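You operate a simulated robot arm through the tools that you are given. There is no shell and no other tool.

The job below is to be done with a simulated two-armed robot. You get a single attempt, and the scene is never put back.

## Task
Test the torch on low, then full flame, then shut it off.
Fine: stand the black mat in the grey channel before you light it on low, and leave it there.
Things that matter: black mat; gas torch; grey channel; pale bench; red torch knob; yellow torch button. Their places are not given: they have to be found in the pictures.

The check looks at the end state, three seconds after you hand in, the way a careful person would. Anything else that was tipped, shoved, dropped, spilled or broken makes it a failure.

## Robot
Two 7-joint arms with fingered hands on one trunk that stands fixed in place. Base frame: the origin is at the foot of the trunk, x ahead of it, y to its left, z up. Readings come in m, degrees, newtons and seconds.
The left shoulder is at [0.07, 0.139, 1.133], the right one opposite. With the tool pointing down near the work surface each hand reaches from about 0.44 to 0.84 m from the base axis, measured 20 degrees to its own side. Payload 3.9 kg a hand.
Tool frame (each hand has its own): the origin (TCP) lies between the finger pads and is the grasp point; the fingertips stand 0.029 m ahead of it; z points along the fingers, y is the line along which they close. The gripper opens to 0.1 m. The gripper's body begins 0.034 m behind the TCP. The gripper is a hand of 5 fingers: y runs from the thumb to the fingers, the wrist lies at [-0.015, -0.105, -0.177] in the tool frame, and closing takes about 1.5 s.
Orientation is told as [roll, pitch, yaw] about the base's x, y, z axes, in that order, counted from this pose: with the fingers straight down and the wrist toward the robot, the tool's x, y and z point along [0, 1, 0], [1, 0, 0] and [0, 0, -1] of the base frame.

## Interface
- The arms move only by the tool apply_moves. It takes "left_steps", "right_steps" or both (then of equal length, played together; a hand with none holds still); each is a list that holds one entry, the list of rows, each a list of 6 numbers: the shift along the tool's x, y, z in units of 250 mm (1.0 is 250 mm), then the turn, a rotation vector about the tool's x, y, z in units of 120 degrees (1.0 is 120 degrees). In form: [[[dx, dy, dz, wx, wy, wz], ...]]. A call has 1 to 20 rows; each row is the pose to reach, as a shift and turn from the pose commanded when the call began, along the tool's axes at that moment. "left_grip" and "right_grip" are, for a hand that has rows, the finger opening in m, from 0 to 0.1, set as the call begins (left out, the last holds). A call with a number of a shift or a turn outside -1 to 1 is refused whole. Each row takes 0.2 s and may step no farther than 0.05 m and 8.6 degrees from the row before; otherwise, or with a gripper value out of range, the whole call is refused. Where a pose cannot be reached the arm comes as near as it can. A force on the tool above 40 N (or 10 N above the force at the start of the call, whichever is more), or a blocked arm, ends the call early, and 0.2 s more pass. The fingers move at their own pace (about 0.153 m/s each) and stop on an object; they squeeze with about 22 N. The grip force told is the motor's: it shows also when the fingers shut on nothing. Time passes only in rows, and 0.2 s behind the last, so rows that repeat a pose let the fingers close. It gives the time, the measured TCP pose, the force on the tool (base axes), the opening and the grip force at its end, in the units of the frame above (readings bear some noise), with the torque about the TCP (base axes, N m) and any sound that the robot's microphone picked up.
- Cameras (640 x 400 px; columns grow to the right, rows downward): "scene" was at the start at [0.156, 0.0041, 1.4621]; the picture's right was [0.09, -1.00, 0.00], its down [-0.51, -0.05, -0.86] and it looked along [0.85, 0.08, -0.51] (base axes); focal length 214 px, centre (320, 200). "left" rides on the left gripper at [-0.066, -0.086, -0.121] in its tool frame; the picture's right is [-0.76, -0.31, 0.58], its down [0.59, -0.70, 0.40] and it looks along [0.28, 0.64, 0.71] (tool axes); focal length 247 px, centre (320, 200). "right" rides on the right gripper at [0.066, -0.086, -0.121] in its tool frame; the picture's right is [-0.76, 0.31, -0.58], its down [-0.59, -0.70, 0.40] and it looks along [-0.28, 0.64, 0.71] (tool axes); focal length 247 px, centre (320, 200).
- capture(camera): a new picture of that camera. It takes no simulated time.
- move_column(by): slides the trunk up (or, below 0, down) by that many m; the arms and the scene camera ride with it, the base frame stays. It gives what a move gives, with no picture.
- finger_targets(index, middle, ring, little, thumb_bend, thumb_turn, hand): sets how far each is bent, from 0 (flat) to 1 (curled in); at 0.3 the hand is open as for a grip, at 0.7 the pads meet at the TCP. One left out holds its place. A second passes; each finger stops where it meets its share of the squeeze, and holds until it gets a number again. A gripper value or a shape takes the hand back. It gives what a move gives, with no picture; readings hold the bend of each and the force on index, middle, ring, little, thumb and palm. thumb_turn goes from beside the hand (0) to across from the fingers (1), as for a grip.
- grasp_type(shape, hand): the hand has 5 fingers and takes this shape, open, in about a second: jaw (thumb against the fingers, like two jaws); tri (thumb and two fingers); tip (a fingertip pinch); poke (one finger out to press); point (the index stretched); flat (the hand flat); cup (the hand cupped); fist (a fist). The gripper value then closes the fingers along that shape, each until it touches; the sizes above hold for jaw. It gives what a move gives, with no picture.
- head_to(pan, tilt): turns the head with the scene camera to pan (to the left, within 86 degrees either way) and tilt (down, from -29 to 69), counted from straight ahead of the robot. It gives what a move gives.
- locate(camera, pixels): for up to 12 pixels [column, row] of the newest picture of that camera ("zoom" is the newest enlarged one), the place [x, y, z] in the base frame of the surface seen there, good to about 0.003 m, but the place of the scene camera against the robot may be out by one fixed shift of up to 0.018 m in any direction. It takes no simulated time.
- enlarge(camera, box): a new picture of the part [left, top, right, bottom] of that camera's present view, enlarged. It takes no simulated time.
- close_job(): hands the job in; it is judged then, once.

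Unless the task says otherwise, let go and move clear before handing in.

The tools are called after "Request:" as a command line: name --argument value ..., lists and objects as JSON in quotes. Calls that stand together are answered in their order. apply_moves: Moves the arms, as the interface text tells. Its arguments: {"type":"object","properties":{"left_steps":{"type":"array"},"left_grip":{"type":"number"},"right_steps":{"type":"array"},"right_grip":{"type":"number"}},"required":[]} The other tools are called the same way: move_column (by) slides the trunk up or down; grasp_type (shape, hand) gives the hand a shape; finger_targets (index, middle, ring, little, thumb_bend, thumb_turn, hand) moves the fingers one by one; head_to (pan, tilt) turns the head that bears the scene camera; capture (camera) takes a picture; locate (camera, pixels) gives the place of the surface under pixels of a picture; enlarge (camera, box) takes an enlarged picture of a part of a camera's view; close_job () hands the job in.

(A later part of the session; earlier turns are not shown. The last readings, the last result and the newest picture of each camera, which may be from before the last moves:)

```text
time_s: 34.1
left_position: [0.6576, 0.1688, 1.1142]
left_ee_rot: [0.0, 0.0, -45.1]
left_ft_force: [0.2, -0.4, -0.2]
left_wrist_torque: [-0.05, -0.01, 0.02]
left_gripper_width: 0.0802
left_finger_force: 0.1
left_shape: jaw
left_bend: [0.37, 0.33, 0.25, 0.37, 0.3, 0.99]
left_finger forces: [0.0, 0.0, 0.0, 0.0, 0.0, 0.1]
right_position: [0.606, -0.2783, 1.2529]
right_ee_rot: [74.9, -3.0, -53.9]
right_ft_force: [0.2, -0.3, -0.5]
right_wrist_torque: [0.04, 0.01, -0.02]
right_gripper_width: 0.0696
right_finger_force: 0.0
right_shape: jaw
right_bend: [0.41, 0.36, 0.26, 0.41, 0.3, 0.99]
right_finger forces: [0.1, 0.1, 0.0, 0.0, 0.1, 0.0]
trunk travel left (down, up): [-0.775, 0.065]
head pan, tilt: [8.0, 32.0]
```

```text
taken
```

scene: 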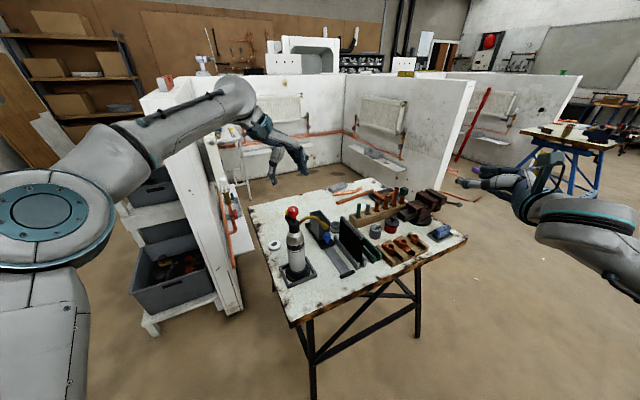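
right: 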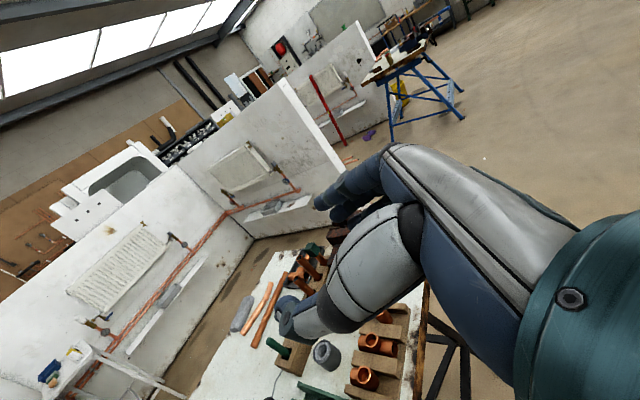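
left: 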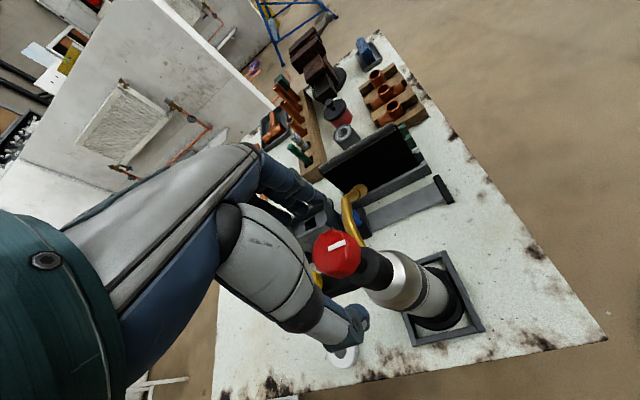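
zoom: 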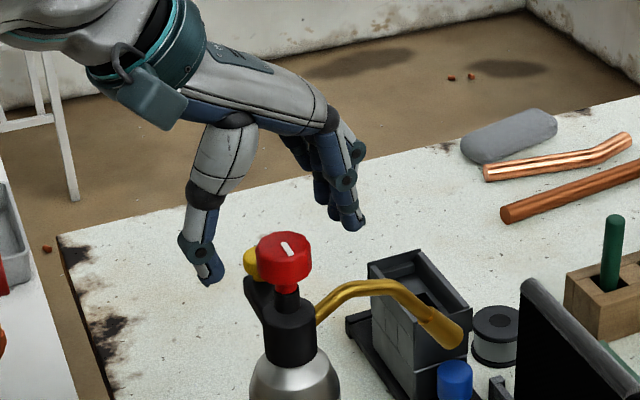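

The thumb and fingers straddle the knob in both views. I'll re-measure the knob centre from this close left view before the last descent.

Request:
enlarge --camera "left" --box '[290, 215, 390, 285]'

Request:
locate --camera "zoom" --pixels '[[160, 150], [230, 100], [300, 100], [430, 200], [400, 340], [290, 170], [350, 190], [200, 330], [160, 250], [440, 300], [300, 370], [280, 250]]'

```text
5.71 times, centred on (340, 250) of left
```

zoom: 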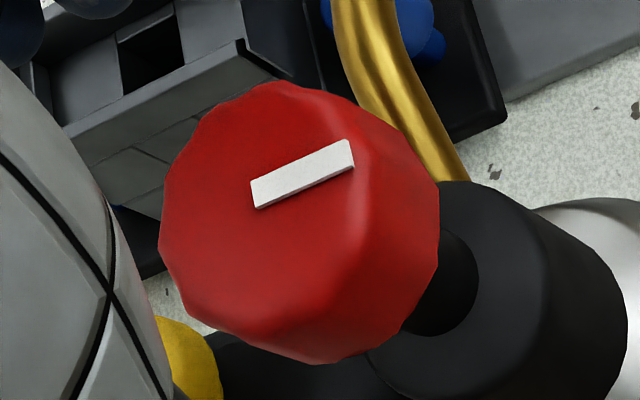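

```text
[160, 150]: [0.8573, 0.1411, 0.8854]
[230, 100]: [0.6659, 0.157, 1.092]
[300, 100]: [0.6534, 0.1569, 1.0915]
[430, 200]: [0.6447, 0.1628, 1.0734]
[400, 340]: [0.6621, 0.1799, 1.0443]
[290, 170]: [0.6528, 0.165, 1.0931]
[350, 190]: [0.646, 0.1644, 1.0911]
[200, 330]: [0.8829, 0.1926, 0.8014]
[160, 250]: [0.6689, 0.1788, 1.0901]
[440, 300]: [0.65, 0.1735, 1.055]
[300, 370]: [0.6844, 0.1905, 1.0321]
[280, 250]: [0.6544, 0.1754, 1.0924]
```

Request:
locate --camera "zoom" --pixels '[[262, 210], [355, 130], [362, 240], [330, 310], [250, 320], [195, 305], [168, 220], [185, 140], [265, 90], [330, 100], [255, 190], [350, 155]]'

```text
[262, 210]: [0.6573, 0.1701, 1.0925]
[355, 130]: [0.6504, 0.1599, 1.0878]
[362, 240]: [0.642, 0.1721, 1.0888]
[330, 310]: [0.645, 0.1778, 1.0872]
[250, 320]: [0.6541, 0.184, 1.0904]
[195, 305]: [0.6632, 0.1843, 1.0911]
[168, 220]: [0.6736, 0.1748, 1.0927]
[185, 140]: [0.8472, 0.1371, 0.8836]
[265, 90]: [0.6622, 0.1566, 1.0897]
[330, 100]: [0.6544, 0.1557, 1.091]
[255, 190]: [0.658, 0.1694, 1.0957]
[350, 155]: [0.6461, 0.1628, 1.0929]
```

The knob centre is at (0.6577, 0.170), so the TCP is within about 1 mm. I'll descend to z≈1.095 (fingertips just below the cap, above the button and tube) and then close gently.

Request:
apply_moves --left_steps '[[[0.0018, -0.0016, 0.038, 0, 0, 0], [0.0036, -0.0032, 0.076, 0, 0, 0], [0.0036, -0.0032, 0.076, 0, 0, 0]]]'

Request:
enlarge --camera "scene" --box '[250, 180, 340, 240]'

Request:
enlarge --camera "left" --box '[240, 180, 400, 280]'

```text
time_s: 34.9
left_position: [0.6585, 0.1706, 1.0948]
left_ee_rot: [0.0, -0.1, -45.0]
left_ft_force: [-0.5, 0.0, 0.2]
left_wrist_torque: [-0.02, 0.03, -0.01]
left_gripper_width: 0.0805
left_finger_force: 0.0
left_shape: jaw
left_bend: [0.37, 0.33, 0.25, 0.37, 0.3, 0.99]
left_finger forces: [0.1, 0.0, 0.1, 0.0, 0.1, 0.0]
right_position: [0.6068, -0.2789, 1.2534]
right_ee_rot: [74.8, -3.0, -54.1]
right_ft_force: [-0.6, 0.6, -0.3]
right_wrist_torque: [0.01, 0.03, -0.01]
right_gripper_width: 0.0698
right_finger_force: 0.0
right_shape: jaw
right_bend: [0.41, 0.36, 0.26, 0.41, 0.3, 0.99]
right_finger forces: [0.0, 0.0, 0.0, 0.0, 0.1, 0.0]
trunk travel left (down, up): [-0.775, 0.065]
head pan, tilt: [8.0, 32.0]
```

```text
6.67 times, centred on (295, 210) of scene
```

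zoom: 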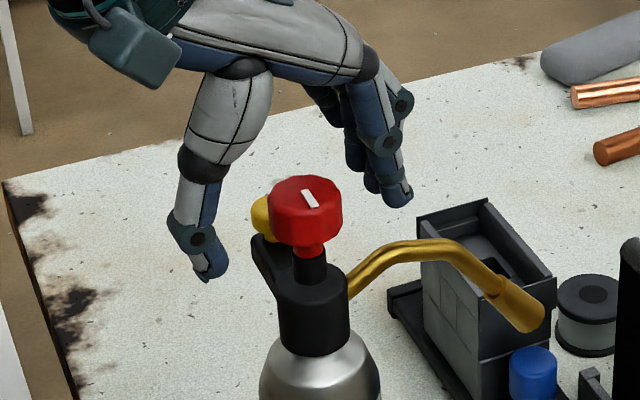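

```text
4.00 times, centred on (320, 230) of left
```

zoom: 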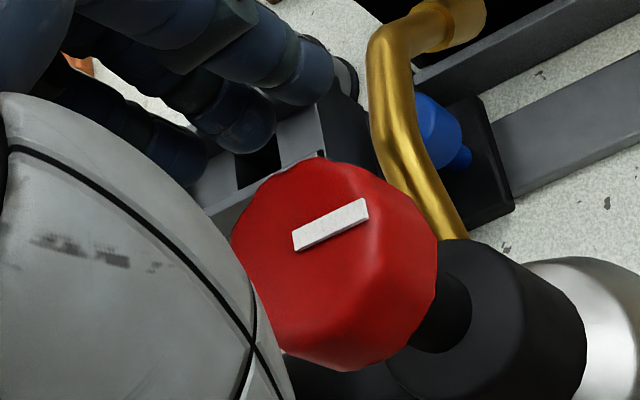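

The view is close now; I'll verify the knob centre against the TCP once more from this zoom before closing.

Request:
locate --camera "zoom" --pixels '[[300, 255], [298, 238], [363, 212], [315, 165], [260, 190], [240, 230], [385, 200], [390, 290], [350, 350], [290, 340], [425, 260], [400, 330]]'

```text
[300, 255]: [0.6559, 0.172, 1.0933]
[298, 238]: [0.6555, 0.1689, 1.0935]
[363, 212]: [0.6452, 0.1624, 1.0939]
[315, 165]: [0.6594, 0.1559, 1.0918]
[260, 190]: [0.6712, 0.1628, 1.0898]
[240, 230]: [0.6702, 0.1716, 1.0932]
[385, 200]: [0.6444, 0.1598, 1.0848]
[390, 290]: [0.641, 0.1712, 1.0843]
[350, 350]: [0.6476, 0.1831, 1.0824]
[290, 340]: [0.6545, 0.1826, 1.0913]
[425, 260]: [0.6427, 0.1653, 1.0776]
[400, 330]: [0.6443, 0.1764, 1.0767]
```

The centre fits at about (0.656, 0.1695), so I'll shift by 2 mm and close the fingers onto the knob.

Request:
apply_moves --left_steps '[[[-0.008, -0.004, 0, 0, 0, 0], [-0.008, -0.004, 0, 0, 0, 0], [-0.008, -0.004, 0, 0, 0, 0], [-0.008, -0.004, 0, 0, 0, 0], [-0.008, -0.004, 0, 0, 0, 0]]]' --left_grip 0.045

Request:
enlarge --camera "scene" --box '[250, 180, 340, 240]'

Request:
enlarge --camera "left" --box '[240, 180, 400, 280]'

```text
time_s: 36.1
left_position: [0.6558, 0.1698, 1.0955]
left_ee_rot: [-0.1, 0.0, -45.0]
left_ft_force: [-0.8, -0.3, -1.0]
left_wrist_torque: [-0.05, -0.01, -0.01]
left_gripper_width: 0.0457
left_finger_force: 0.0
left_shape: jaw
left_bend: [0.42, 0.45, 0.74, 0.51, 0.39, 1.0]
left_finger forces: [0.0, 0.0, 0.0, 0.1, 0.0, 0.0]
right_position: [0.607, -0.2786, 1.2529]
right_ee_rot: [74.9, -2.9, -54.0]
right_ft_force: [0.3, -1.2, -0.2]
right_wrist_torque: [-0.01, 0.01, 0.02]
right_gripper_width: 0.0697
right_finger_force: 0.0
right_shape: jaw
right_bend: [0.41, 0.36, 0.26, 0.41, 0.3, 0.99]
right_finger forces: [0.1, 0.0, 0.0, 0.1, 0.0, 0.0]
trunk travel left (down, up): [-0.775, 0.065]
head pan, tilt: [8.0, 32.0]
```

```text
6.67 times, centred on (295, 210) of scene
```

zoom: 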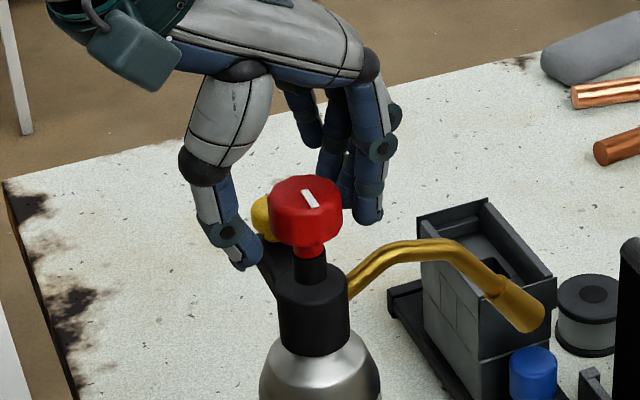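

```text
4.00 times, centred on (320, 230) of left
```

zoom: 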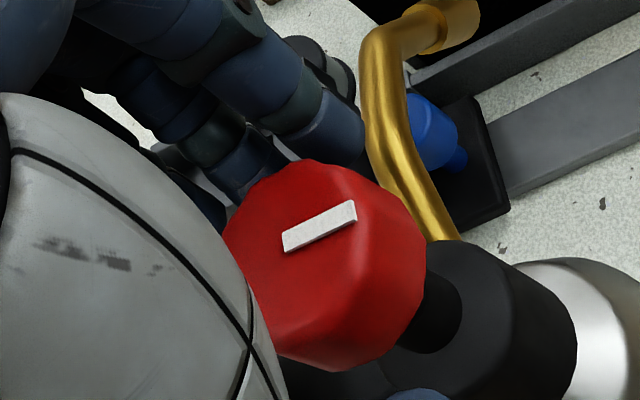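

The fingers have closed to 46 mm around the cap without contact and nothing has moved. I'll close further until they grip the knob.

Request:
apply_moves --left_steps '[[[0, 0, 0, 0, 0, 0], [0, 0, 0, 0, 0, 0], [0, 0, 0, 0, 0, 0], [0, 0, 0, 0, 0, 0], [0, 0, 0, 0, 0, 0]]]' --left_grip 0.025

Request:
enlarge --camera "scene" --box '[250, 180, 340, 240]'

Request:
enlarge --camera "left" --box '[240, 180, 400, 280]'

```text
time_s: 37.3
left_position: [0.6552, 0.1694, 1.0959]
left_ee_rot: [-0.1, 0.0, -44.9]
left_ft_force: [0.9, -0.4, 0.8]
left_wrist_torque: [-0.02, -0.02, -0.02]
left_gripper_width: 0.0263
left_finger_force: 0.1
left_shape: jaw
left_bend: [0.52, 0.53, 0.74, 0.54, 0.49, 1.0]
left_finger forces: [1.2, 1.1, 0.0, 0.0, 1.0, 0.0]
right_position: [0.6073, -0.2791, 1.2531]
right_ee_rot: [74.8, -3.0, -54.0]
right_ft_force: [0.0, 0.4, 0.3]
right_wrist_torque: [-0.01, 0.02, 0.02]
right_gripper_width: 0.0699
right_finger_force: 0.0
right_shape: jaw
right_bend: [0.41, 0.36, 0.26, 0.41, 0.3, 0.99]
right_finger forces: [0.0, 0.0, 0.0, 0.0, 0.0, 0.0]
trunk travel left (down, up): [-0.775, 0.065]
head pan, tilt: [8.0, 32.0]
```

```text
6.67 times, centred on (295, 210) of scene
```

zoom: 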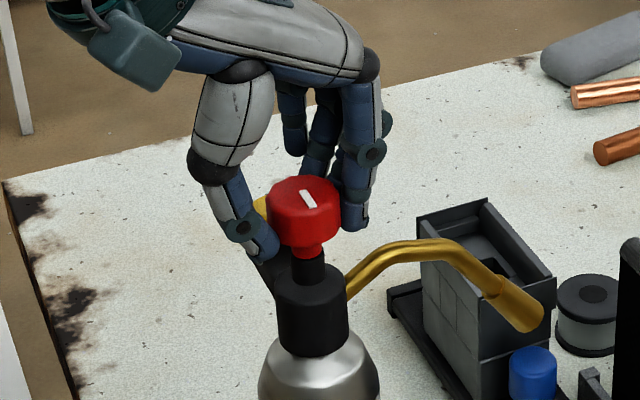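

```text
4.00 times, centred on (320, 230) of left
```

zoom: 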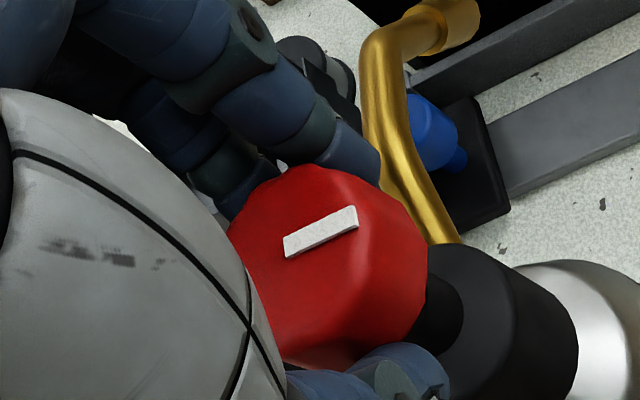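

The thumb, index and middle now lightly touch the knob (about 1 N each) and it hasn't shifted. I'll firm up the squeeze before turning.

Request:
apply_moves --left_steps '[[[0, 0, 0, 0, 0, 0], [0, 0, 0, 0, 0, 0], [0, 0, 0, 0, 0, 0]]]' --left_grip 0.012

Request:
enlarge --camera "left" --box '[240, 180, 400, 280]'

Request:
enlarge --camera "scene" --box '[240, 190, 340, 290]'

```text
time_s: 38.1
left_position: [0.6562, 0.1697, 1.096]
left_ee_rot: [0.0, 0.1, -44.9]
left_ft_force: [0.0, 0.4, -0.5]
left_wrist_torque: [0.02, 0.02, 0.02]
left_gripper_width: 0.025
left_finger_force: 21.9
left_shape: jaw
left_bend: [0.53, 0.53, 0.73, 0.59, 0.49, 1.0]
left_finger forces: [11.9, 6.4, 0.0, 0.0, 19.2, 0.1]
right_position: [0.6077, -0.2773, 1.2522]
right_ee_rot: [74.9, -3.0, -53.9]
right_ft_force: [-0.1, 0.5, -1.0]
right_wrist_torque: [-0.03, 0.01, -0.01]
right_gripper_width: 0.0699
right_finger_force: 0.2
right_shape: jaw
right_bend: [0.41, 0.36, 0.26, 0.41, 0.3, 0.99]
right_finger forces: [0.1, 0.0, 0.1, 0.0, 0.0, 0.1]
trunk travel left (down, up): [-0.775, 0.065]
head pan, tilt: [8.0, 32.0]
```

```text
4.00 times, centred on (320, 230) of left
```

zoom: 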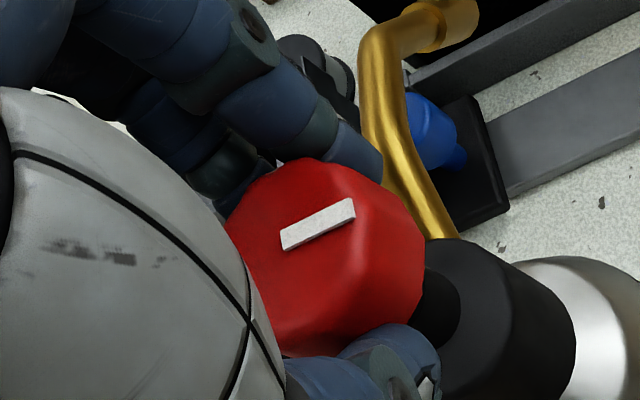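

```text
4.00 times, centred on (290, 240) of scene
```

zoom: 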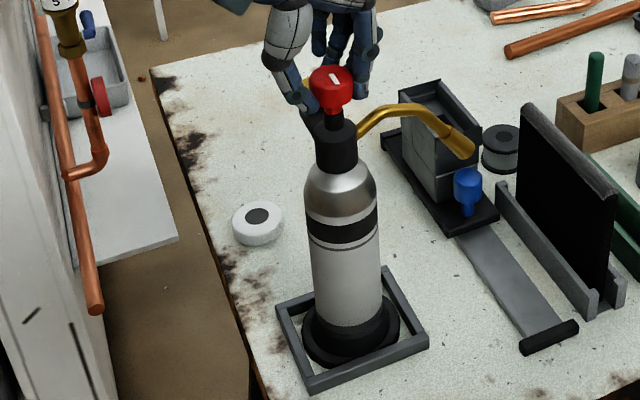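

The knob is held firmly (22 N) with no net force on the tool. I'll try turning counter-clockwise (from above) by about 12° and read the torque and any sound.

Request:
apply_moves --left_steps '[[[0, 0, 0, 0, 0, -0.025], [0, 0, 0, 0, 0, -0.05], [0, 0, 0, 0, 0, -0.075], [0, 0, 0, 0, 0, -0.1], [0, 0, 0, 0, 0, -0.1]]]'

Request:
enlarge --camera "left" --box '[240, 180, 400, 280]'

Request:
enlarge --camera "scene" --box '[240, 190, 340, 290]'

```text
time_s: 39.3
left_position: [0.6544, 0.1696, 1.0957]
left_ee_rot: [0.0, 0.0, -33.1]
left_ft_force: [-0.4, -0.7, 0.4]
left_wrist_torque: [-0.01, -0.01, 0.0]
left_gripper_width: 0.025
left_finger_force: 22.5
left_shape: jaw
left_bend: [0.53, 0.53, 0.73, 0.59, 0.49, 1.0]
left_finger forces: [12.4, 6.3, 0.0, 0.0, 18.8, 0.0]
right_position: [0.6066, -0.2793, 1.2519]
right_ee_rot: [74.9, -3.0, -54.0]
right_ft_force: [0.2, -0.6, 0.1]
right_wrist_torque: [0.01, -0.01, -0.05]
right_gripper_width: 0.0696
right_finger_force: 0.0
right_shape: jaw
right_bend: [0.41, 0.36, 0.26, 0.41, 0.3, 0.99]
right_finger forces: [0.1, 0.0, 0.1, 0.0, 0.1, 0.0]
trunk travel left (down, up): [-0.775, 0.065]
head pan, tilt: [8.0, 32.0]
```

```text
4.00 times, centred on (320, 230) of left
```

zoom: 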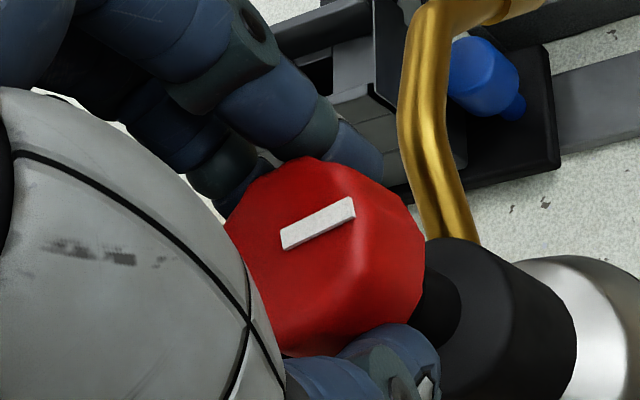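

```text
4.00 times, centred on (290, 240) of scene
```

zoom: 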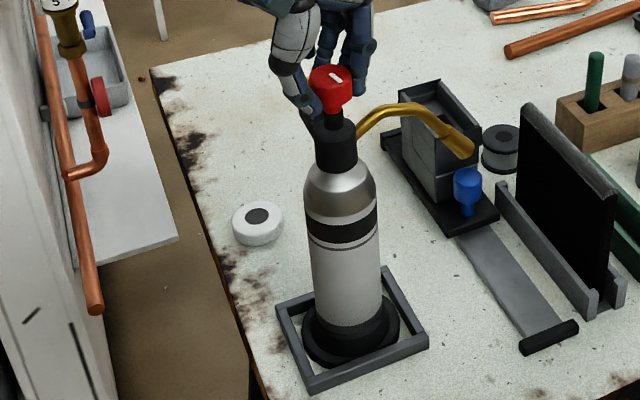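

The mark turned with the hand while the torch body stayed still, and there is no sound yet. I'll continue counter-clockwise in small steps.

Request:
apply_moves --left_steps '[[[0, 0, 0, 0, 0, -0.025], [0, 0, 0, 0, 0, -0.05], [0, 0, 0, 0, 0, -0.075], [0, 0, 0, 0, 0, -0.1], [0, 0, 0, 0, 0, -0.1]]]'

```text
time_s: 40.5
left_position: [0.6563, 0.1686, 1.0956]
left_ee_rot: [0.0, 0.0, -21.0]
left_ft_force: [0.5, -0.2, -0.6]
left_wrist_torque: [-0.02, -0.01, -0.04]
left_gripper_width: 0.0247
left_finger_force: 21.6
left_shape: jaw
left_bend: [0.53, 0.53, 0.73, 0.59, 0.49, 1.0]
left_finger forces: [12.3, 6.4, 0.1, 0.0, 19.1, 0.1]
right_position: [0.6069, -0.2795, 1.2523]
right_ee_rot: [75.0, -3.0, -54.0]
right_ft_force: [0.1, 0.0, -0.7]
right_wrist_torque: [-0.01, 0.05, -0.02]
right_gripper_width: 0.0697
right_finger_force: 0.1
right_shape: jaw
right_bend: [0.41, 0.36, 0.26, 0.41, 0.3, 0.99]
right_finger forces: [0.0, 0.1, 0.0, 0.0, 0.0, 0.0]
trunk travel left (down, up): [-0.775, 0.065]
head pan, tilt: [8.0, 32.0]
```

At 24° turned there is still no sound and no resistance. I'll go another 12°.

Request:
apply_moves --left_steps '[[[0, 0, 0, 0, 0, -0.025], [0, 0, 0, 0, 0, -0.05], [0, 0, 0, 0, 0, -0.075], [0, 0, 0, 0, 0, -0.1], [0, 0, 0, 0, 0, -0.1]]]'

Request:
enlarge --camera "left" --box '[240, 160, 400, 280]'

Request:
enlarge --camera "scene" --box '[250, 190, 350, 260]'

```text
time_s: 41.7
left_position: [0.6575, 0.1698, 1.0949]
left_ee_rot: [0.0, 0.0, -9.0]
left_ft_force: [0.1, -1.6, 0.0]
left_wrist_torque: [-0.03, 0.02, -0.04]
left_gripper_width: 0.0254
left_finger_force: 21.9
left_shape: jaw
left_bend: [0.53, 0.53, 0.73, 0.59, 0.49, 1.0]
left_finger forces: [12.5, 6.4, 0.1, 0.1, 18.9, 0.0]
right_position: [0.6069, -0.2788, 1.2534]
right_ee_rot: [74.8, -3.0, -54.0]
right_ft_force: [-0.5, -0.1, 0.7]
right_wrist_torque: [0.01, 0.01, 0.02]
right_gripper_width: 0.0697
right_finger_force: 0.1
right_shape: jaw
right_bend: [0.41, 0.36, 0.26, 0.41, 0.3, 0.99]
right_finger forces: [0.0, 0.1, 0.0, 0.0, 0.0, 0.0]
trunk travel left (down, up): [-0.775, 0.065]
head pan, tilt: [8.0, 32.0]
```

```text
3.33 times, centred on (320, 220) of left
```

zoom: 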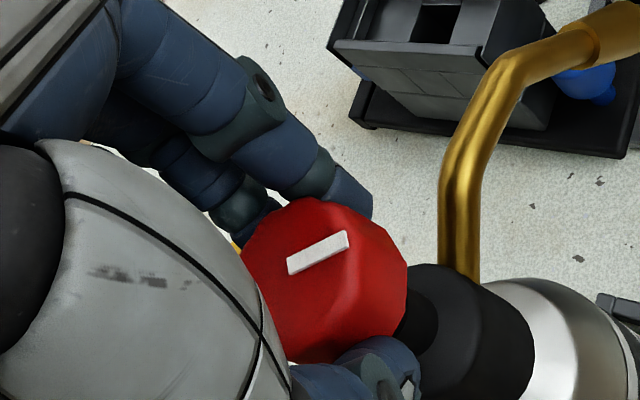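

```text
5.71 times, centred on (300, 225) of scene
```

zoom: 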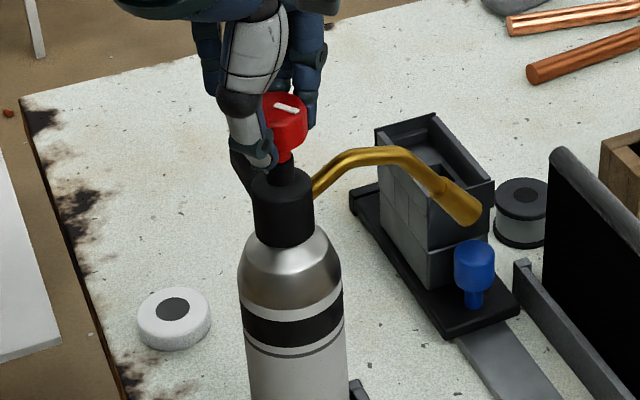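

At 36° turned there's still no hiss or resistance, and the torch body hasn't moved. I'll keep turning in small steps, listening for gas.

Request:
apply_moves --left_steps '[[[0, 0, 0, 0, 0, -0.025], [0, 0, 0, 0, 0, -0.05], [0, 0, 0, 0, 0, -0.075], [0, 0, 0, 0, 0, -0.075]]]'

```text
time_s: 42.7
left_position: [0.6559, 0.1701, 1.095]
left_ee_rot: [0.1, 0.0, 0.0]
left_ft_force: [-0.4, -1.5, 0.8]
left_wrist_torque: [-0.05, -0.01, 0.03]
left_gripper_width: 0.0249
left_finger_force: 22.3
left_shape: jaw
left_bend: [0.53, 0.53, 0.73, 0.59, 0.49, 1.0]
left_finger forces: [12.5, 6.4, 0.0, 0.1, 19.2, 0.0]
right_position: [0.6069, -0.2789, 1.2531]
right_ee_rot: [74.8, -3.0, -54.1]
right_ft_force: [-0.2, 0.0, 0.4]
right_wrist_torque: [-0.01, 0.03, 0.01]
right_gripper_width: 0.0697
right_finger_force: 0.1
right_shape: jaw
right_bend: [0.41, 0.36, 0.26, 0.41, 0.3, 0.99]
right_finger forces: [0.0, 0.0, 0.0, 0.0, 0.0, 0.0]
trunk travel left (down, up): [-0.775, 0.065]
head pan, tilt: [8.0, 32.0]
```

At 45° there is still nothing. I'll turn another 9°.

Request:
apply_moves --left_steps '[[[0, 0, 0, 0, 0, -0.025], [0, 0, 0, 0, 0, -0.05], [0, 0, 0, 0, 0, -0.075], [0, 0, 0, 0, 0, -0.075]]]'

Request:
capture --camera "scene"

Request:
enlarge --camera "scene" --box '[250, 190, 350, 260]'

```text
time_s: 43.7
left_position: [0.6557, 0.1703, 1.0952]
left_ee_rot: [0.0, -0.1, 9.0]
left_ft_force: [0.3, -2.2, 0.6]
left_wrist_torque: [-0.02, -0.04, 0.0]
left_gripper_width: 0.0249
left_finger_force: 21.9
left_shape: jaw
left_bend: [0.53, 0.53, 0.73, 0.59, 0.49, 1.0]
left_finger forces: [12.6, 6.4, 0.0, 0.1, 19.2, 0.0]
right_position: [0.607, -0.2784, 1.2525]
right_ee_rot: [74.8, -3.1, -54.0]
right_ft_force: [0.4, 0.0, -0.4]
right_wrist_torque: [-0.03, 0.01, -0.02]
right_gripper_width: 0.0698
right_finger_force: 0.1
right_shape: jaw
right_bend: [0.41, 0.36, 0.26, 0.41, 0.3, 0.99]
right_finger forces: [0.0, 0.1, 0.0, 0.0, 0.0, 0.0]
trunk travel left (down, up): [-0.775, 0.065]
head pan, tilt: [8.0, 32.0]
```

```text
taken
```

scene: 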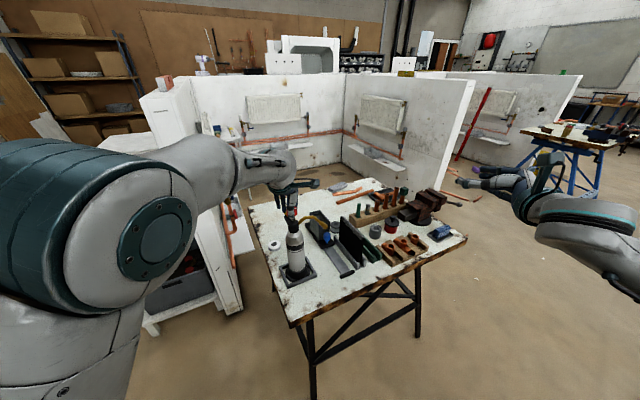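

```text
5.71 times, centred on (300, 225) of scene
```

zoom: 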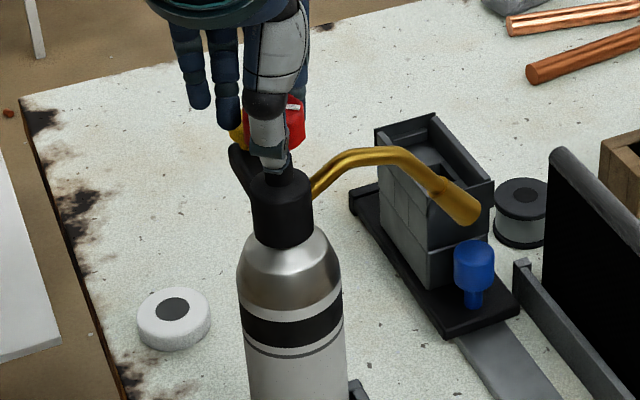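

At 54° there is still no sound, with a small side force (−2 N) building from slight off-centring. I'll release the knob here, rise clear, and test the igniter at this lowest opening.

Request:
apply_moves --left_steps '[[[0, 0, 0, 0, 0, 0], [0, 0, 0, 0, 0, 0], [0, 0, 0, 0, 0, 0], [0, 0, -0.1, 0, 0, 0], [0, 0, -0.2, 0, 0, 0], [0, 0, -0.3, 0, 0, 0], [0, 0, -0.4, 0, 0, 0]]]' --left_grip 0.065

Request:
enlarge --camera "left" --box '[280, 190, 460, 310]'

Request:
enlarge --camera "scene" --box '[250, 190, 350, 260]'

```text
time_s: 45.3
left_position: [0.6555, 0.1686, 1.1964]
left_ee_rot: [0.1, 0.0, 9.0]
left_ft_force: [0.1, -0.1, -0.1]
left_wrist_torque: [-0.01, 0.02, -0.01]
left_gripper_width: 0.0649
left_finger_force: 0.1
left_shape: jaw
left_bend: [0.41, 0.37, 0.27, 0.43, 0.3, 0.99]
left_finger forces: [0.0, 0.0, 0.0, 0.1, 0.1, 0.1]
right_position: [0.6057, -0.2788, 1.2537]
right_ee_rot: [75.1, -3.0, -54.0]
right_ft_force: [-0.5, 0.1, 0.1]
right_wrist_torque: [0.02, 0.01, 0.02]
right_gripper_width: 0.0695
right_finger_force: 0.1
right_shape: jaw
right_bend: [0.41, 0.36, 0.26, 0.41, 0.3, 0.99]
right_finger forces: [0.0, 0.1, 0.0, 0.2, 0.0, 0.0]
trunk travel left (down, up): [-0.775, 0.065]
head pan, tilt: [8.0, 32.0]
```

```text
3.33 times, centred on (370, 250) of left
```

zoom: 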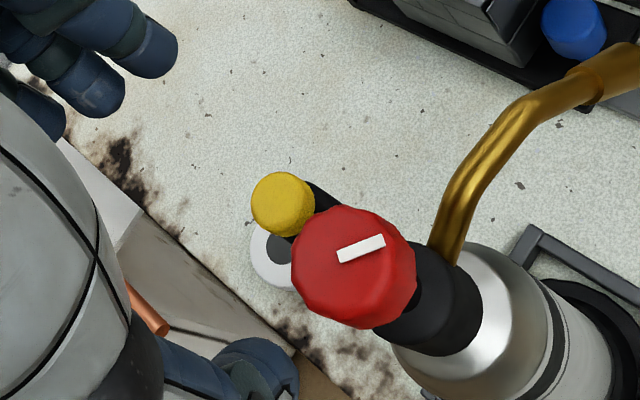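

```text
5.71 times, centred on (300, 225) of scene
```

zoom: 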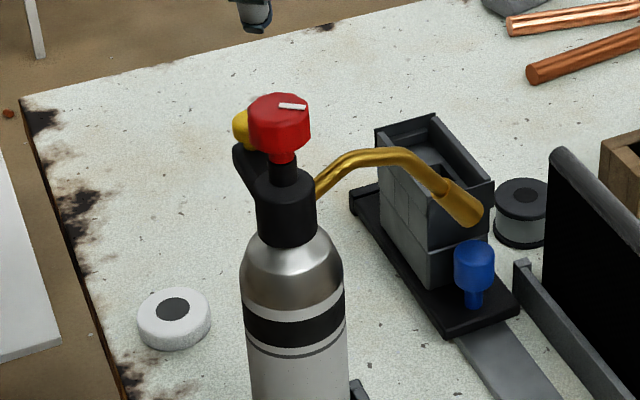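

The knob stayed where I left it, with the mark now pointing to the right. I'll locate the button and mark, and shape the left hand to poke.

Request:
enlarge --camera "left" --box '[340, 225, 420, 285]'

Request:
locate --camera "zoom" --pixels '[[130, 155], [105, 100], [60, 160], [190, 160], [130, 210], [130, 110], [265, 240], [395, 195], [250, 330], [215, 200], [430, 260], [330, 180]]'

Request:
grasp_type --hand "left" --shape "poke"

Request:
capture --camera "left"

Request:
capture --camera "scene"

```text
6.67 times, centred on (380, 255) of left
```

zoom: 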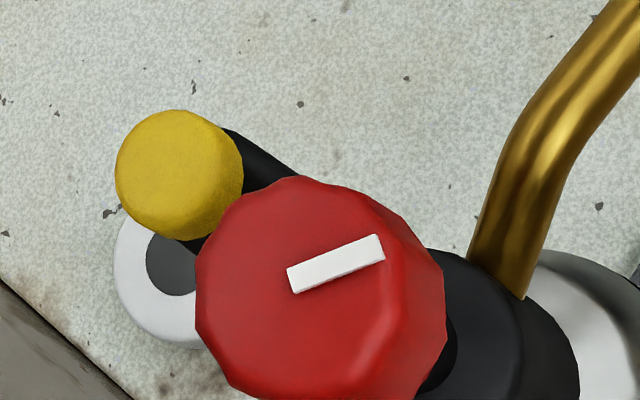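

```text
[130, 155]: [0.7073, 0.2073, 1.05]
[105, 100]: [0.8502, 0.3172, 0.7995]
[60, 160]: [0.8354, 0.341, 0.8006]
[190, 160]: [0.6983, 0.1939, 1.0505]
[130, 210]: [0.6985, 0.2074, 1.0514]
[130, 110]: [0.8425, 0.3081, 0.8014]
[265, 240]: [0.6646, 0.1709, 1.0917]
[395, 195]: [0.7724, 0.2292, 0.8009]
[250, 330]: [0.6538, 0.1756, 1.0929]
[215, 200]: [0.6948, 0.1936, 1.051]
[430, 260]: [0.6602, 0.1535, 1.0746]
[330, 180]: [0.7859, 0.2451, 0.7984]
```

```text
time_s: 46.2
left_position: [0.6542, 0.1693, 1.1953]
left_ee_rot: [0.0, 0.0, 9.0]
left_ft_force: [-0.4, 0.4, -0.6]
left_wrist_torque: [-0.01, -0.04, 0.02]
left_gripper_width: 0.0
left_finger_force: 0.1
left_shape: poke
left_bend: [0.7, 0.7, 0.99, 0.99, 1.0, 1.0]
left_finger forces: [0.1, 0.0, 0.0, 0.0, 0.0, 0.1]
right_position: [0.6068, -0.2794, 1.2526]
right_ee_rot: [74.8, -2.9, -54.0]
right_ft_force: [-0.1, 0.1, 0.5]
right_wrist_torque: [-0.01, -0.03, -0.01]
right_gripper_width: 0.0701
right_finger_force: 0.0
right_shape: jaw
right_bend: [0.41, 0.36, 0.26, 0.41, 0.3, 0.99]
right_finger forces: [0.1, 0.1, 0.0, 0.0, 0.1, 0.0]
trunk travel left (down, up): [-0.775, 0.065]
head pan, tilt: [8.0, 32.0]
```

```text
taken
```

left: 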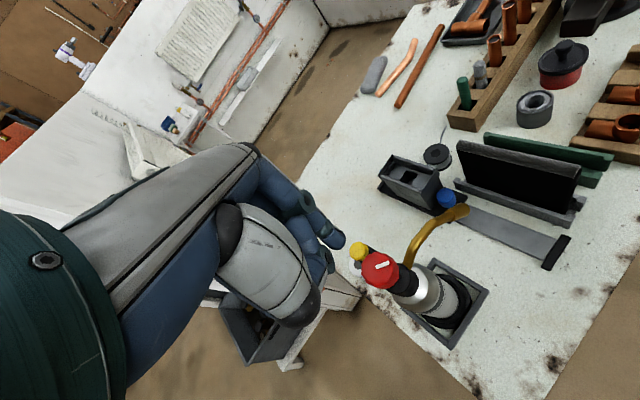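

```text
taken
```

scene: 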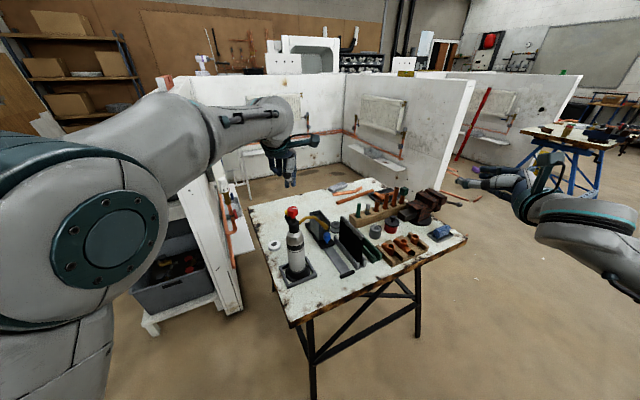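

In the poke shape the index stretches furthest, with its tip at about (342, 243) in the left view. I'll locate the tip so I know its offset from the TCP.

Request:
enlarge --camera "left" --box '[270, 180, 390, 300]'

Request:
locate --camera "zoom" --pixels '[[390, 210], [375, 225], [350, 190], [330, 290], [310, 260], [350, 225], [300, 150], [395, 220]]'

Request:
enlarge --camera "scene" --box '[250, 140, 340, 220]'

Request:
locate --camera "zoom" --pixels '[[290, 230], [295, 200], [260, 200], [240, 220]]'

```text
3.33 times, centred on (330, 240) of left
```

zoom: 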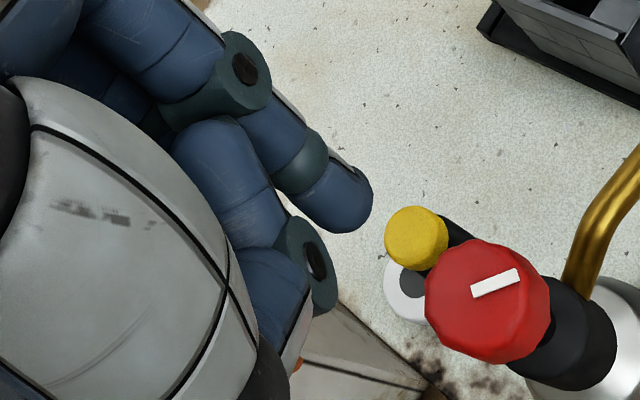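

```text
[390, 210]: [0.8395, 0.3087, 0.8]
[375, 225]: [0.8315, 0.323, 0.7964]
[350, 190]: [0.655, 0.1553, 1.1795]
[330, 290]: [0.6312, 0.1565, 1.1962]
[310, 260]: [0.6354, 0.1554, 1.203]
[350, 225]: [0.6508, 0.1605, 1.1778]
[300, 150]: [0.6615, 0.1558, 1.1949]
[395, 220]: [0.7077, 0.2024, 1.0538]
```

```text
5.00 times, centred on (295, 180) of scene
```

zoom: 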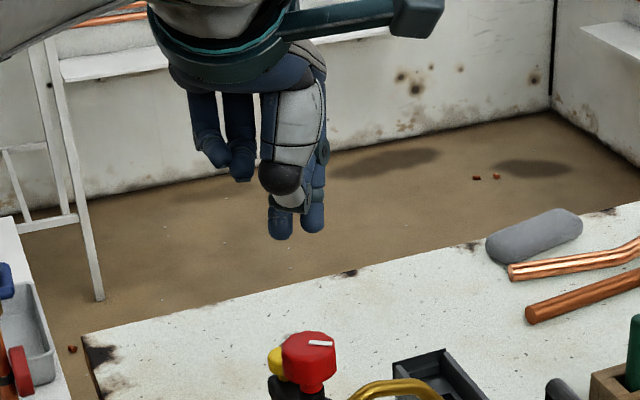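

```text
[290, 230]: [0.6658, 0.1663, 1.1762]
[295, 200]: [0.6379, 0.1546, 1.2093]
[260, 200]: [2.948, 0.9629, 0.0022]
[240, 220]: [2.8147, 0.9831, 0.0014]
```

The pressing fingers sit at tool x≈−0.01, reaching about 0.027 m ahead of the TCP. I'll move over the button (0.699, 0.197), turning to yaw −75° so the knob lies beside the fingers and not under the thumb.

Request:
apply_moves --left_steps '[[[0.0073, 0.0194, 0.0, 0, 0, 0.0583], [0.0145, 0.0388, 0.0, 0, 0, 0.1167], [0.0218, 0.0583, 0.0, 0, 0, 0.175], [0.029, 0.0777, 0.0, 0, 0, 0.2333], [0.0363, 0.0971, 0.0, 0, 0, 0.2917], [0.0435, 0.1165, 0.02, 0, 0, 0.35], [0.0508, 0.1359, 0.04, 0, 0, 0.4083], [0.058, 0.1553, 0.06, 0, 0, 0.4667], [0.0653, 0.1748, 0.09, 0, 0, 0.525], [0.0725, 0.1942, 0.12, 0, 0, 0.5833], [0.0798, 0.2136, 0.15, 0, 0, 0.6417], [0.087, 0.233, 0.18, 0, 0, 0.7], [0.087, 0.233, 0.18, 0, 0, 0.7]]]'

Request:
enlarge --camera "scene" --box '[250, 160, 350, 240]'

Request:
capture --camera "left"

```text
time_s: 49.0
left_position: [0.6774, 0.2039, 1.1317]
left_ee_rot: [0.0, -0.1, -75.1]
left_ft_force: [0.1, -1.2, 0.2]
left_wrist_torque: [0.0, 0.0, 0.02]
left_gripper_width: 0.0
left_finger_force: 0.1
left_shape: poke
left_bend: [0.7, 0.7, 0.99, 0.99, 1.0, 1.0]
left_finger forces: [0.0, 0.0, 0.1, 0.0, 0.0, 0.0]
left hand out of reach, approached as far as the arm can: row 10, 11, 12, 13
right_position: [0.6059, -0.2781, 1.2536]
right_ee_rot: [75.1, -3.1, -54.0]
right_ft_force: [0.2, 0.1, 0.7]
right_wrist_torque: [0.02, 0.04, -0.01]
right_gripper_width: 0.0699
right_finger_force: 0.0
right_shape: jaw
right_bend: [0.41, 0.36, 0.26, 0.41, 0.3, 0.99]
right_finger forces: [0.0, 0.0, 0.0, 0.0, 0.0, 0.1]
trunk travel left (down, up): [-0.775, 0.065]
head pan, tilt: [8.0, 32.0]
```

```text
5.00 times, centred on (300, 200) of scene
```

zoom: 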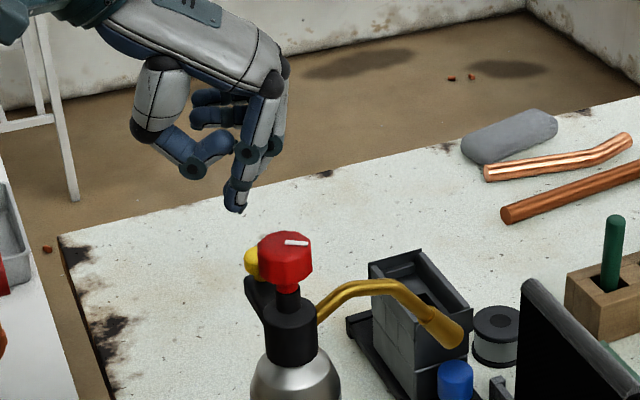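

```text
taken
```

left: 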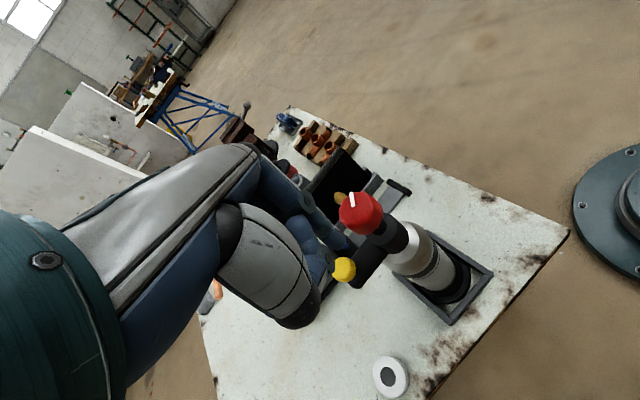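

The arm ran out of reach at yaw −75° (TCP at (0.677, 0.204, 1.132)). I'll raise the trunk by 6 cm to shorten the reach, then hold still to see the actual pose.

Request:
move_column --by 0.06

Request:
apply_moves --left_steps '[[[0, 0, 0, 0, 0, 0]]]'

```text
time_s: 50.0
left_position: [0.6767, 0.2042, 1.1915]
left_ee_rot: [-0.1, 0.1, -75.0]
left_ft_force: [0.6, 0.9, -0.1]
left_wrist_torque: [0.0, 0.0, -0.01]
left_gripper_width: 0.0
left_finger_force: 0.1
left_shape: poke
left_bend: [0.7, 0.7, 0.99, 0.99, 1.0, 1.0]
left_finger forces: [0.0, 0.0, 0.0, 0.1, 0.0, 0.0]
right_position: [0.6066, -0.2789, 1.3126]
right_ee_rot: [74.8, -3.0, -54.0]
right_ft_force: [-0.1, 0.1, 0.1]
right_wrist_torque: [-0.01, 0.02, 0.0]
right_gripper_width: 0.0699
right_finger_force: 0.1
right_shape: jaw
right_bend: [0.41, 0.36, 0.26, 0.41, 0.3, 0.99]
right_finger forces: [0.0, 0.1, 0.1, 0.0, 0.0, 0.0]
trunk travel left (down, up): [-0.835, 0.005]
head pan, tilt: [8.0, 32.0]
```

```text
time_s: 50.4
left_position: [0.6775, 0.2032, 1.1915]
left_ee_rot: [0.0, 0.0, -75.0]
left_ft_force: [-1.0, -0.3, 0.0]
left_wrist_torque: [0.05, 0.0, 0.0]
left_gripper_width: 0.0
left_finger_force: 0.1
left_shape: poke
left_bend: [0.7, 0.7, 0.99, 0.99, 1.0, 1.0]
left_finger forces: [0.0, 0.0, 0.0, 0.0, 0.1, 0.0]
right_position: [0.6064, -0.2787, 1.313]
right_ee_rot: [74.9, -3.0, -53.9]
right_ft_force: [0.6, 0.6, 0.5]
right_wrist_torque: [0.0, -0.03, -0.02]
right_gripper_width: 0.0697
right_finger_force: 0.0
right_shape: jaw
right_bend: [0.41, 0.36, 0.26, 0.41, 0.3, 0.99]
right_finger forces: [0.0, 0.0, 0.0, 0.1, 0.0, 0.1]
trunk travel left (down, up): [-0.835, 0.005]
head pan, tilt: [8.0, 32.0]
```

The commanded pose now matches the measured one. I'll move to just above the button at yaw −60°, with the fingertips at about z=1.11.

Request:
apply_moves --left_steps '[[[0.03, 0.01, 0.05, 0, 0, -0.031], [0.06, 0.02, 0.1, 0, 0, -0.0625], [0.09, 0.03, 0.15, 0, 0, -0.094], [0.117, 0.038, 0.206, 0, 0, -0.125], [0.117, 0.038, 0.206, 0, 0, -0.125]]]'

Request:
enlarge --camera "left" --box '[280, 180, 420, 290]'

Request:
enlarge --camera "scene" --box '[250, 180, 350, 260]'

```text
time_s: 51.6
left_position: [0.7083, 0.2026, 1.1396]
left_ee_rot: [-0.1, 0.0, -60.0]
left_ft_force: [-0.5, 0.0, -0.9]
left_wrist_torque: [0.0, 0.0, 0.02]
left_gripper_width: 0.0
left_finger_force: 0.1
left_shape: poke
left_bend: [0.7, 0.7, 0.99, 0.99, 1.0, 1.0]
left_finger forces: [0.0, 0.0, 0.0, 0.0, 0.1, 0.0]
right_position: [0.6073, -0.2797, 1.3137]
right_ee_rot: [74.9, -3.0, -53.9]
right_ft_force: [-0.5, 0.6, -0.6]
right_wrist_torque: [0.02, 0.01, 0.02]
right_gripper_width: 0.0695
right_finger_force: 0.1
right_shape: jaw
right_bend: [0.41, 0.36, 0.26, 0.41, 0.3, 0.99]
right_finger forces: [0.0, 0.0, 0.1, 0.0, 0.1, 0.0]
trunk travel left (down, up): [-0.835, 0.005]
head pan, tilt: [8.0, 32.0]
```

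```text
3.64 times, centred on (350, 235) of left
```

zoom: 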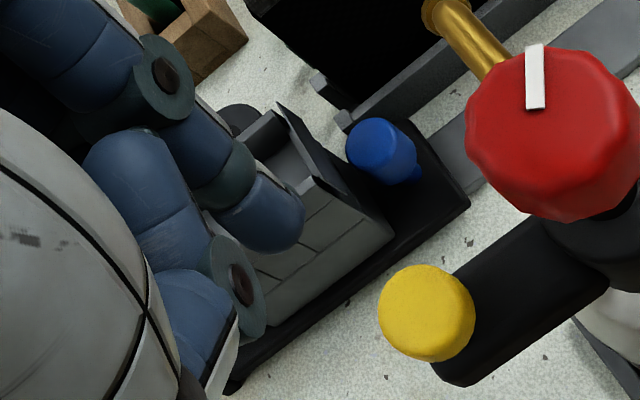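

```text
5.00 times, centred on (300, 220) of scene
```

zoom: 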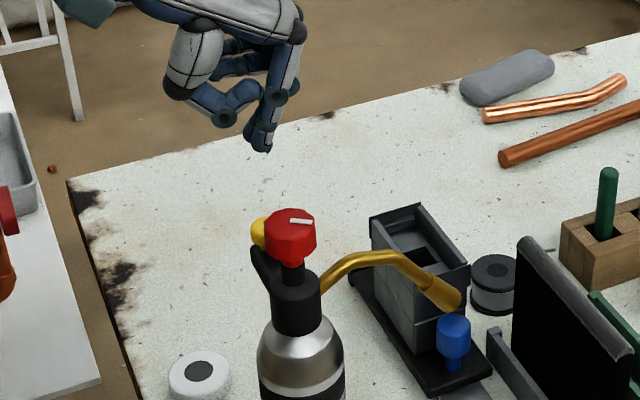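

I'll locate the button's top and the index tip in the left view to line them up exactly.

Request:
enlarge --camera "left" --box '[280, 180, 420, 290]'

Request:
locate --camera "zoom" --pixels '[[420, 305], [385, 305], [465, 310], [420, 272], [420, 345], [290, 230], [270, 240], [295, 210], [250, 215], [240, 260], [535, 100], [536, 60]]'

```text
3.64 times, centred on (350, 235) of left
```

zoom: 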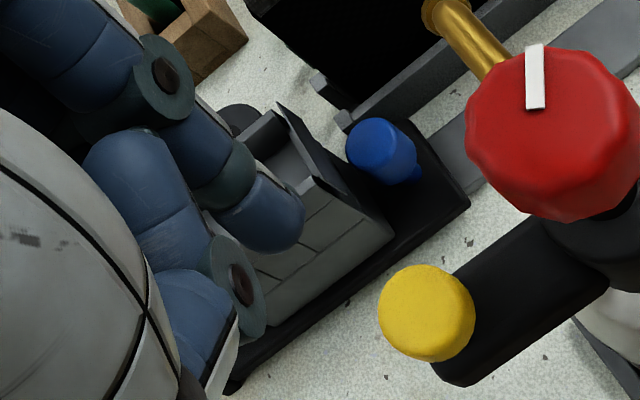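

```text
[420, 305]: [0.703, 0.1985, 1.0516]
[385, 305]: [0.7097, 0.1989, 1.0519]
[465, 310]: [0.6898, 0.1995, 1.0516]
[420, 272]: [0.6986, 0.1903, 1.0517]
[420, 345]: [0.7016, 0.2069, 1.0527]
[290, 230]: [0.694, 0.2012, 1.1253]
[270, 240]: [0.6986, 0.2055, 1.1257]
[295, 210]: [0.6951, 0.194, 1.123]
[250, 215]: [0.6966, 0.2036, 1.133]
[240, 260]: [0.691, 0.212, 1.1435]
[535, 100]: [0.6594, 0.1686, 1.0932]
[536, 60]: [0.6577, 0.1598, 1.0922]
```

The index tip is directly over the button centre (0.6998, 0.1986, top z 1.052). I'll descend to just above it.

Request:
apply_moves --left_steps '[[[0, 0, 0.04, 0, 0, 0], [0, 0, 0.08, 0, 0, 0], [0, 0, 0.12, 0, 0, 0], [0, 0, 0.16, 0, 0, 0], [0, 0, 0.19, 0, 0, 0], [0, 0, 0.19, 0, 0, 0]]]'

Request:
enlarge --camera "left" --box '[260, 180, 400, 290]'

Request:
enlarge --camera "scene" --box '[260, 190, 330, 250]'

```text
time_s: 53.0
left_position: [0.708, 0.2019, 1.0931]
left_ee_rot: [0.0, 0.0, -60.0]
left_ft_force: [0.3, 0.2, -0.3]
left_wrist_torque: [0.02, 0.01, 0.0]
left_gripper_width: 0.0
left_finger_force: 0.1
left_shape: poke
left_bend: [0.7, 0.7, 0.99, 0.99, 1.0, 1.0]
left_finger forces: [0.0, 0.0, 0.0, 0.0, 0.0, 0.0]
right_position: [0.6062, -0.2786, 1.3135]
right_ee_rot: [75.0, -3.1, -54.1]
right_ft_force: [-0.9, 0.1, -0.4]
right_wrist_torque: [-0.01, -0.02, 0.01]
right_gripper_width: 0.0698
right_finger_force: 0.1
right_shape: jaw
right_bend: [0.41, 0.36, 0.26, 0.41, 0.3, 0.99]
right_finger forces: [0.0, 0.1, 0.0, 0.0, 0.1, 0.0]
trunk travel left (down, up): [-0.835, 0.005]
head pan, tilt: [8.0, 32.0]
```

```text
3.64 times, centred on (330, 235) of left
```

zoom: 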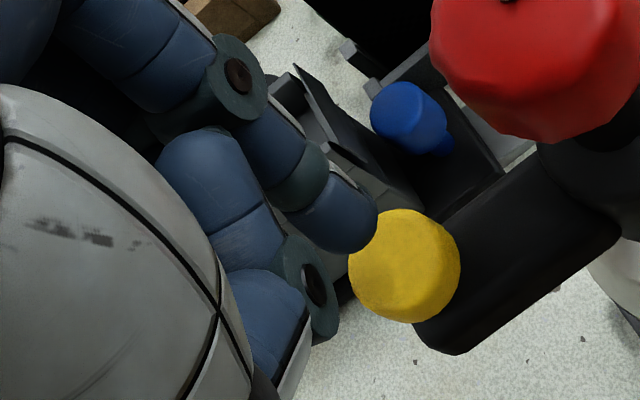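

```text
6.67 times, centred on (295, 220) of scene
```

zoom: 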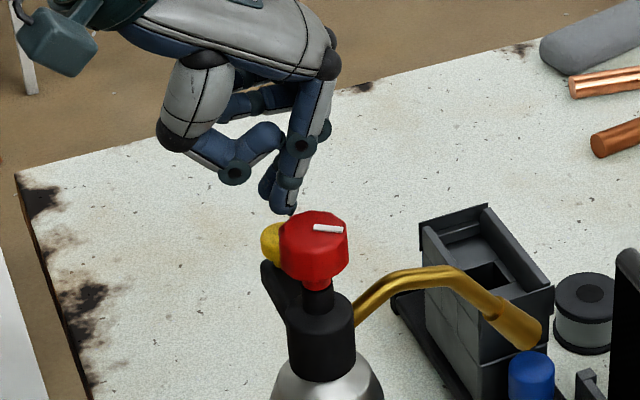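

The tip is roughly 14 mm above the button. I'll locate the fingertip's lowest visible surface again to fine-tune before pressing.

Request:
enlarge --camera "left" --box '[300, 210, 380, 270]'

Request:
locate --camera "zoom" --pixels '[[250, 120], [230, 150], [200, 170], [170, 150], [245, 80], [200, 60], [150, 100], [330, 200], [270, 200], [400, 200], [330, 130], [330, 280]]'

```text
6.67 times, centred on (340, 240) of left
```

zoom: 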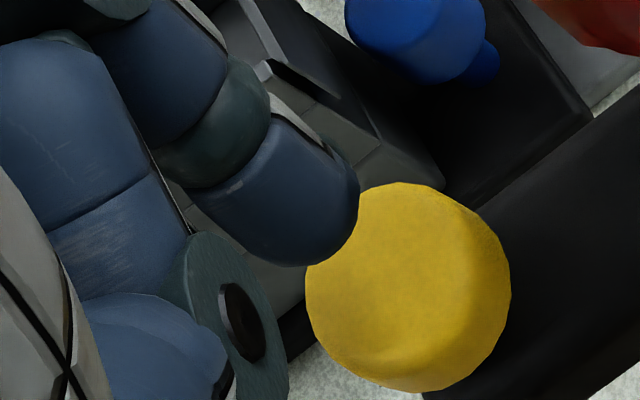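

```text
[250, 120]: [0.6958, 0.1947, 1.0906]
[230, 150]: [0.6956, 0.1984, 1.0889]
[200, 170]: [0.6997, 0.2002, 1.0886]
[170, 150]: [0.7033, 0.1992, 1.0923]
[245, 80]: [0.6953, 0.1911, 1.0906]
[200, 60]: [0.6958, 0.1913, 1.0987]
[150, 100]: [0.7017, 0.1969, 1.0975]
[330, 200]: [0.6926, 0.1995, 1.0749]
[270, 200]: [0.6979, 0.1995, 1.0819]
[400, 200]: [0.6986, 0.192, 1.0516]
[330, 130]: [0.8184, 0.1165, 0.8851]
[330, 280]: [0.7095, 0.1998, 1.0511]
```

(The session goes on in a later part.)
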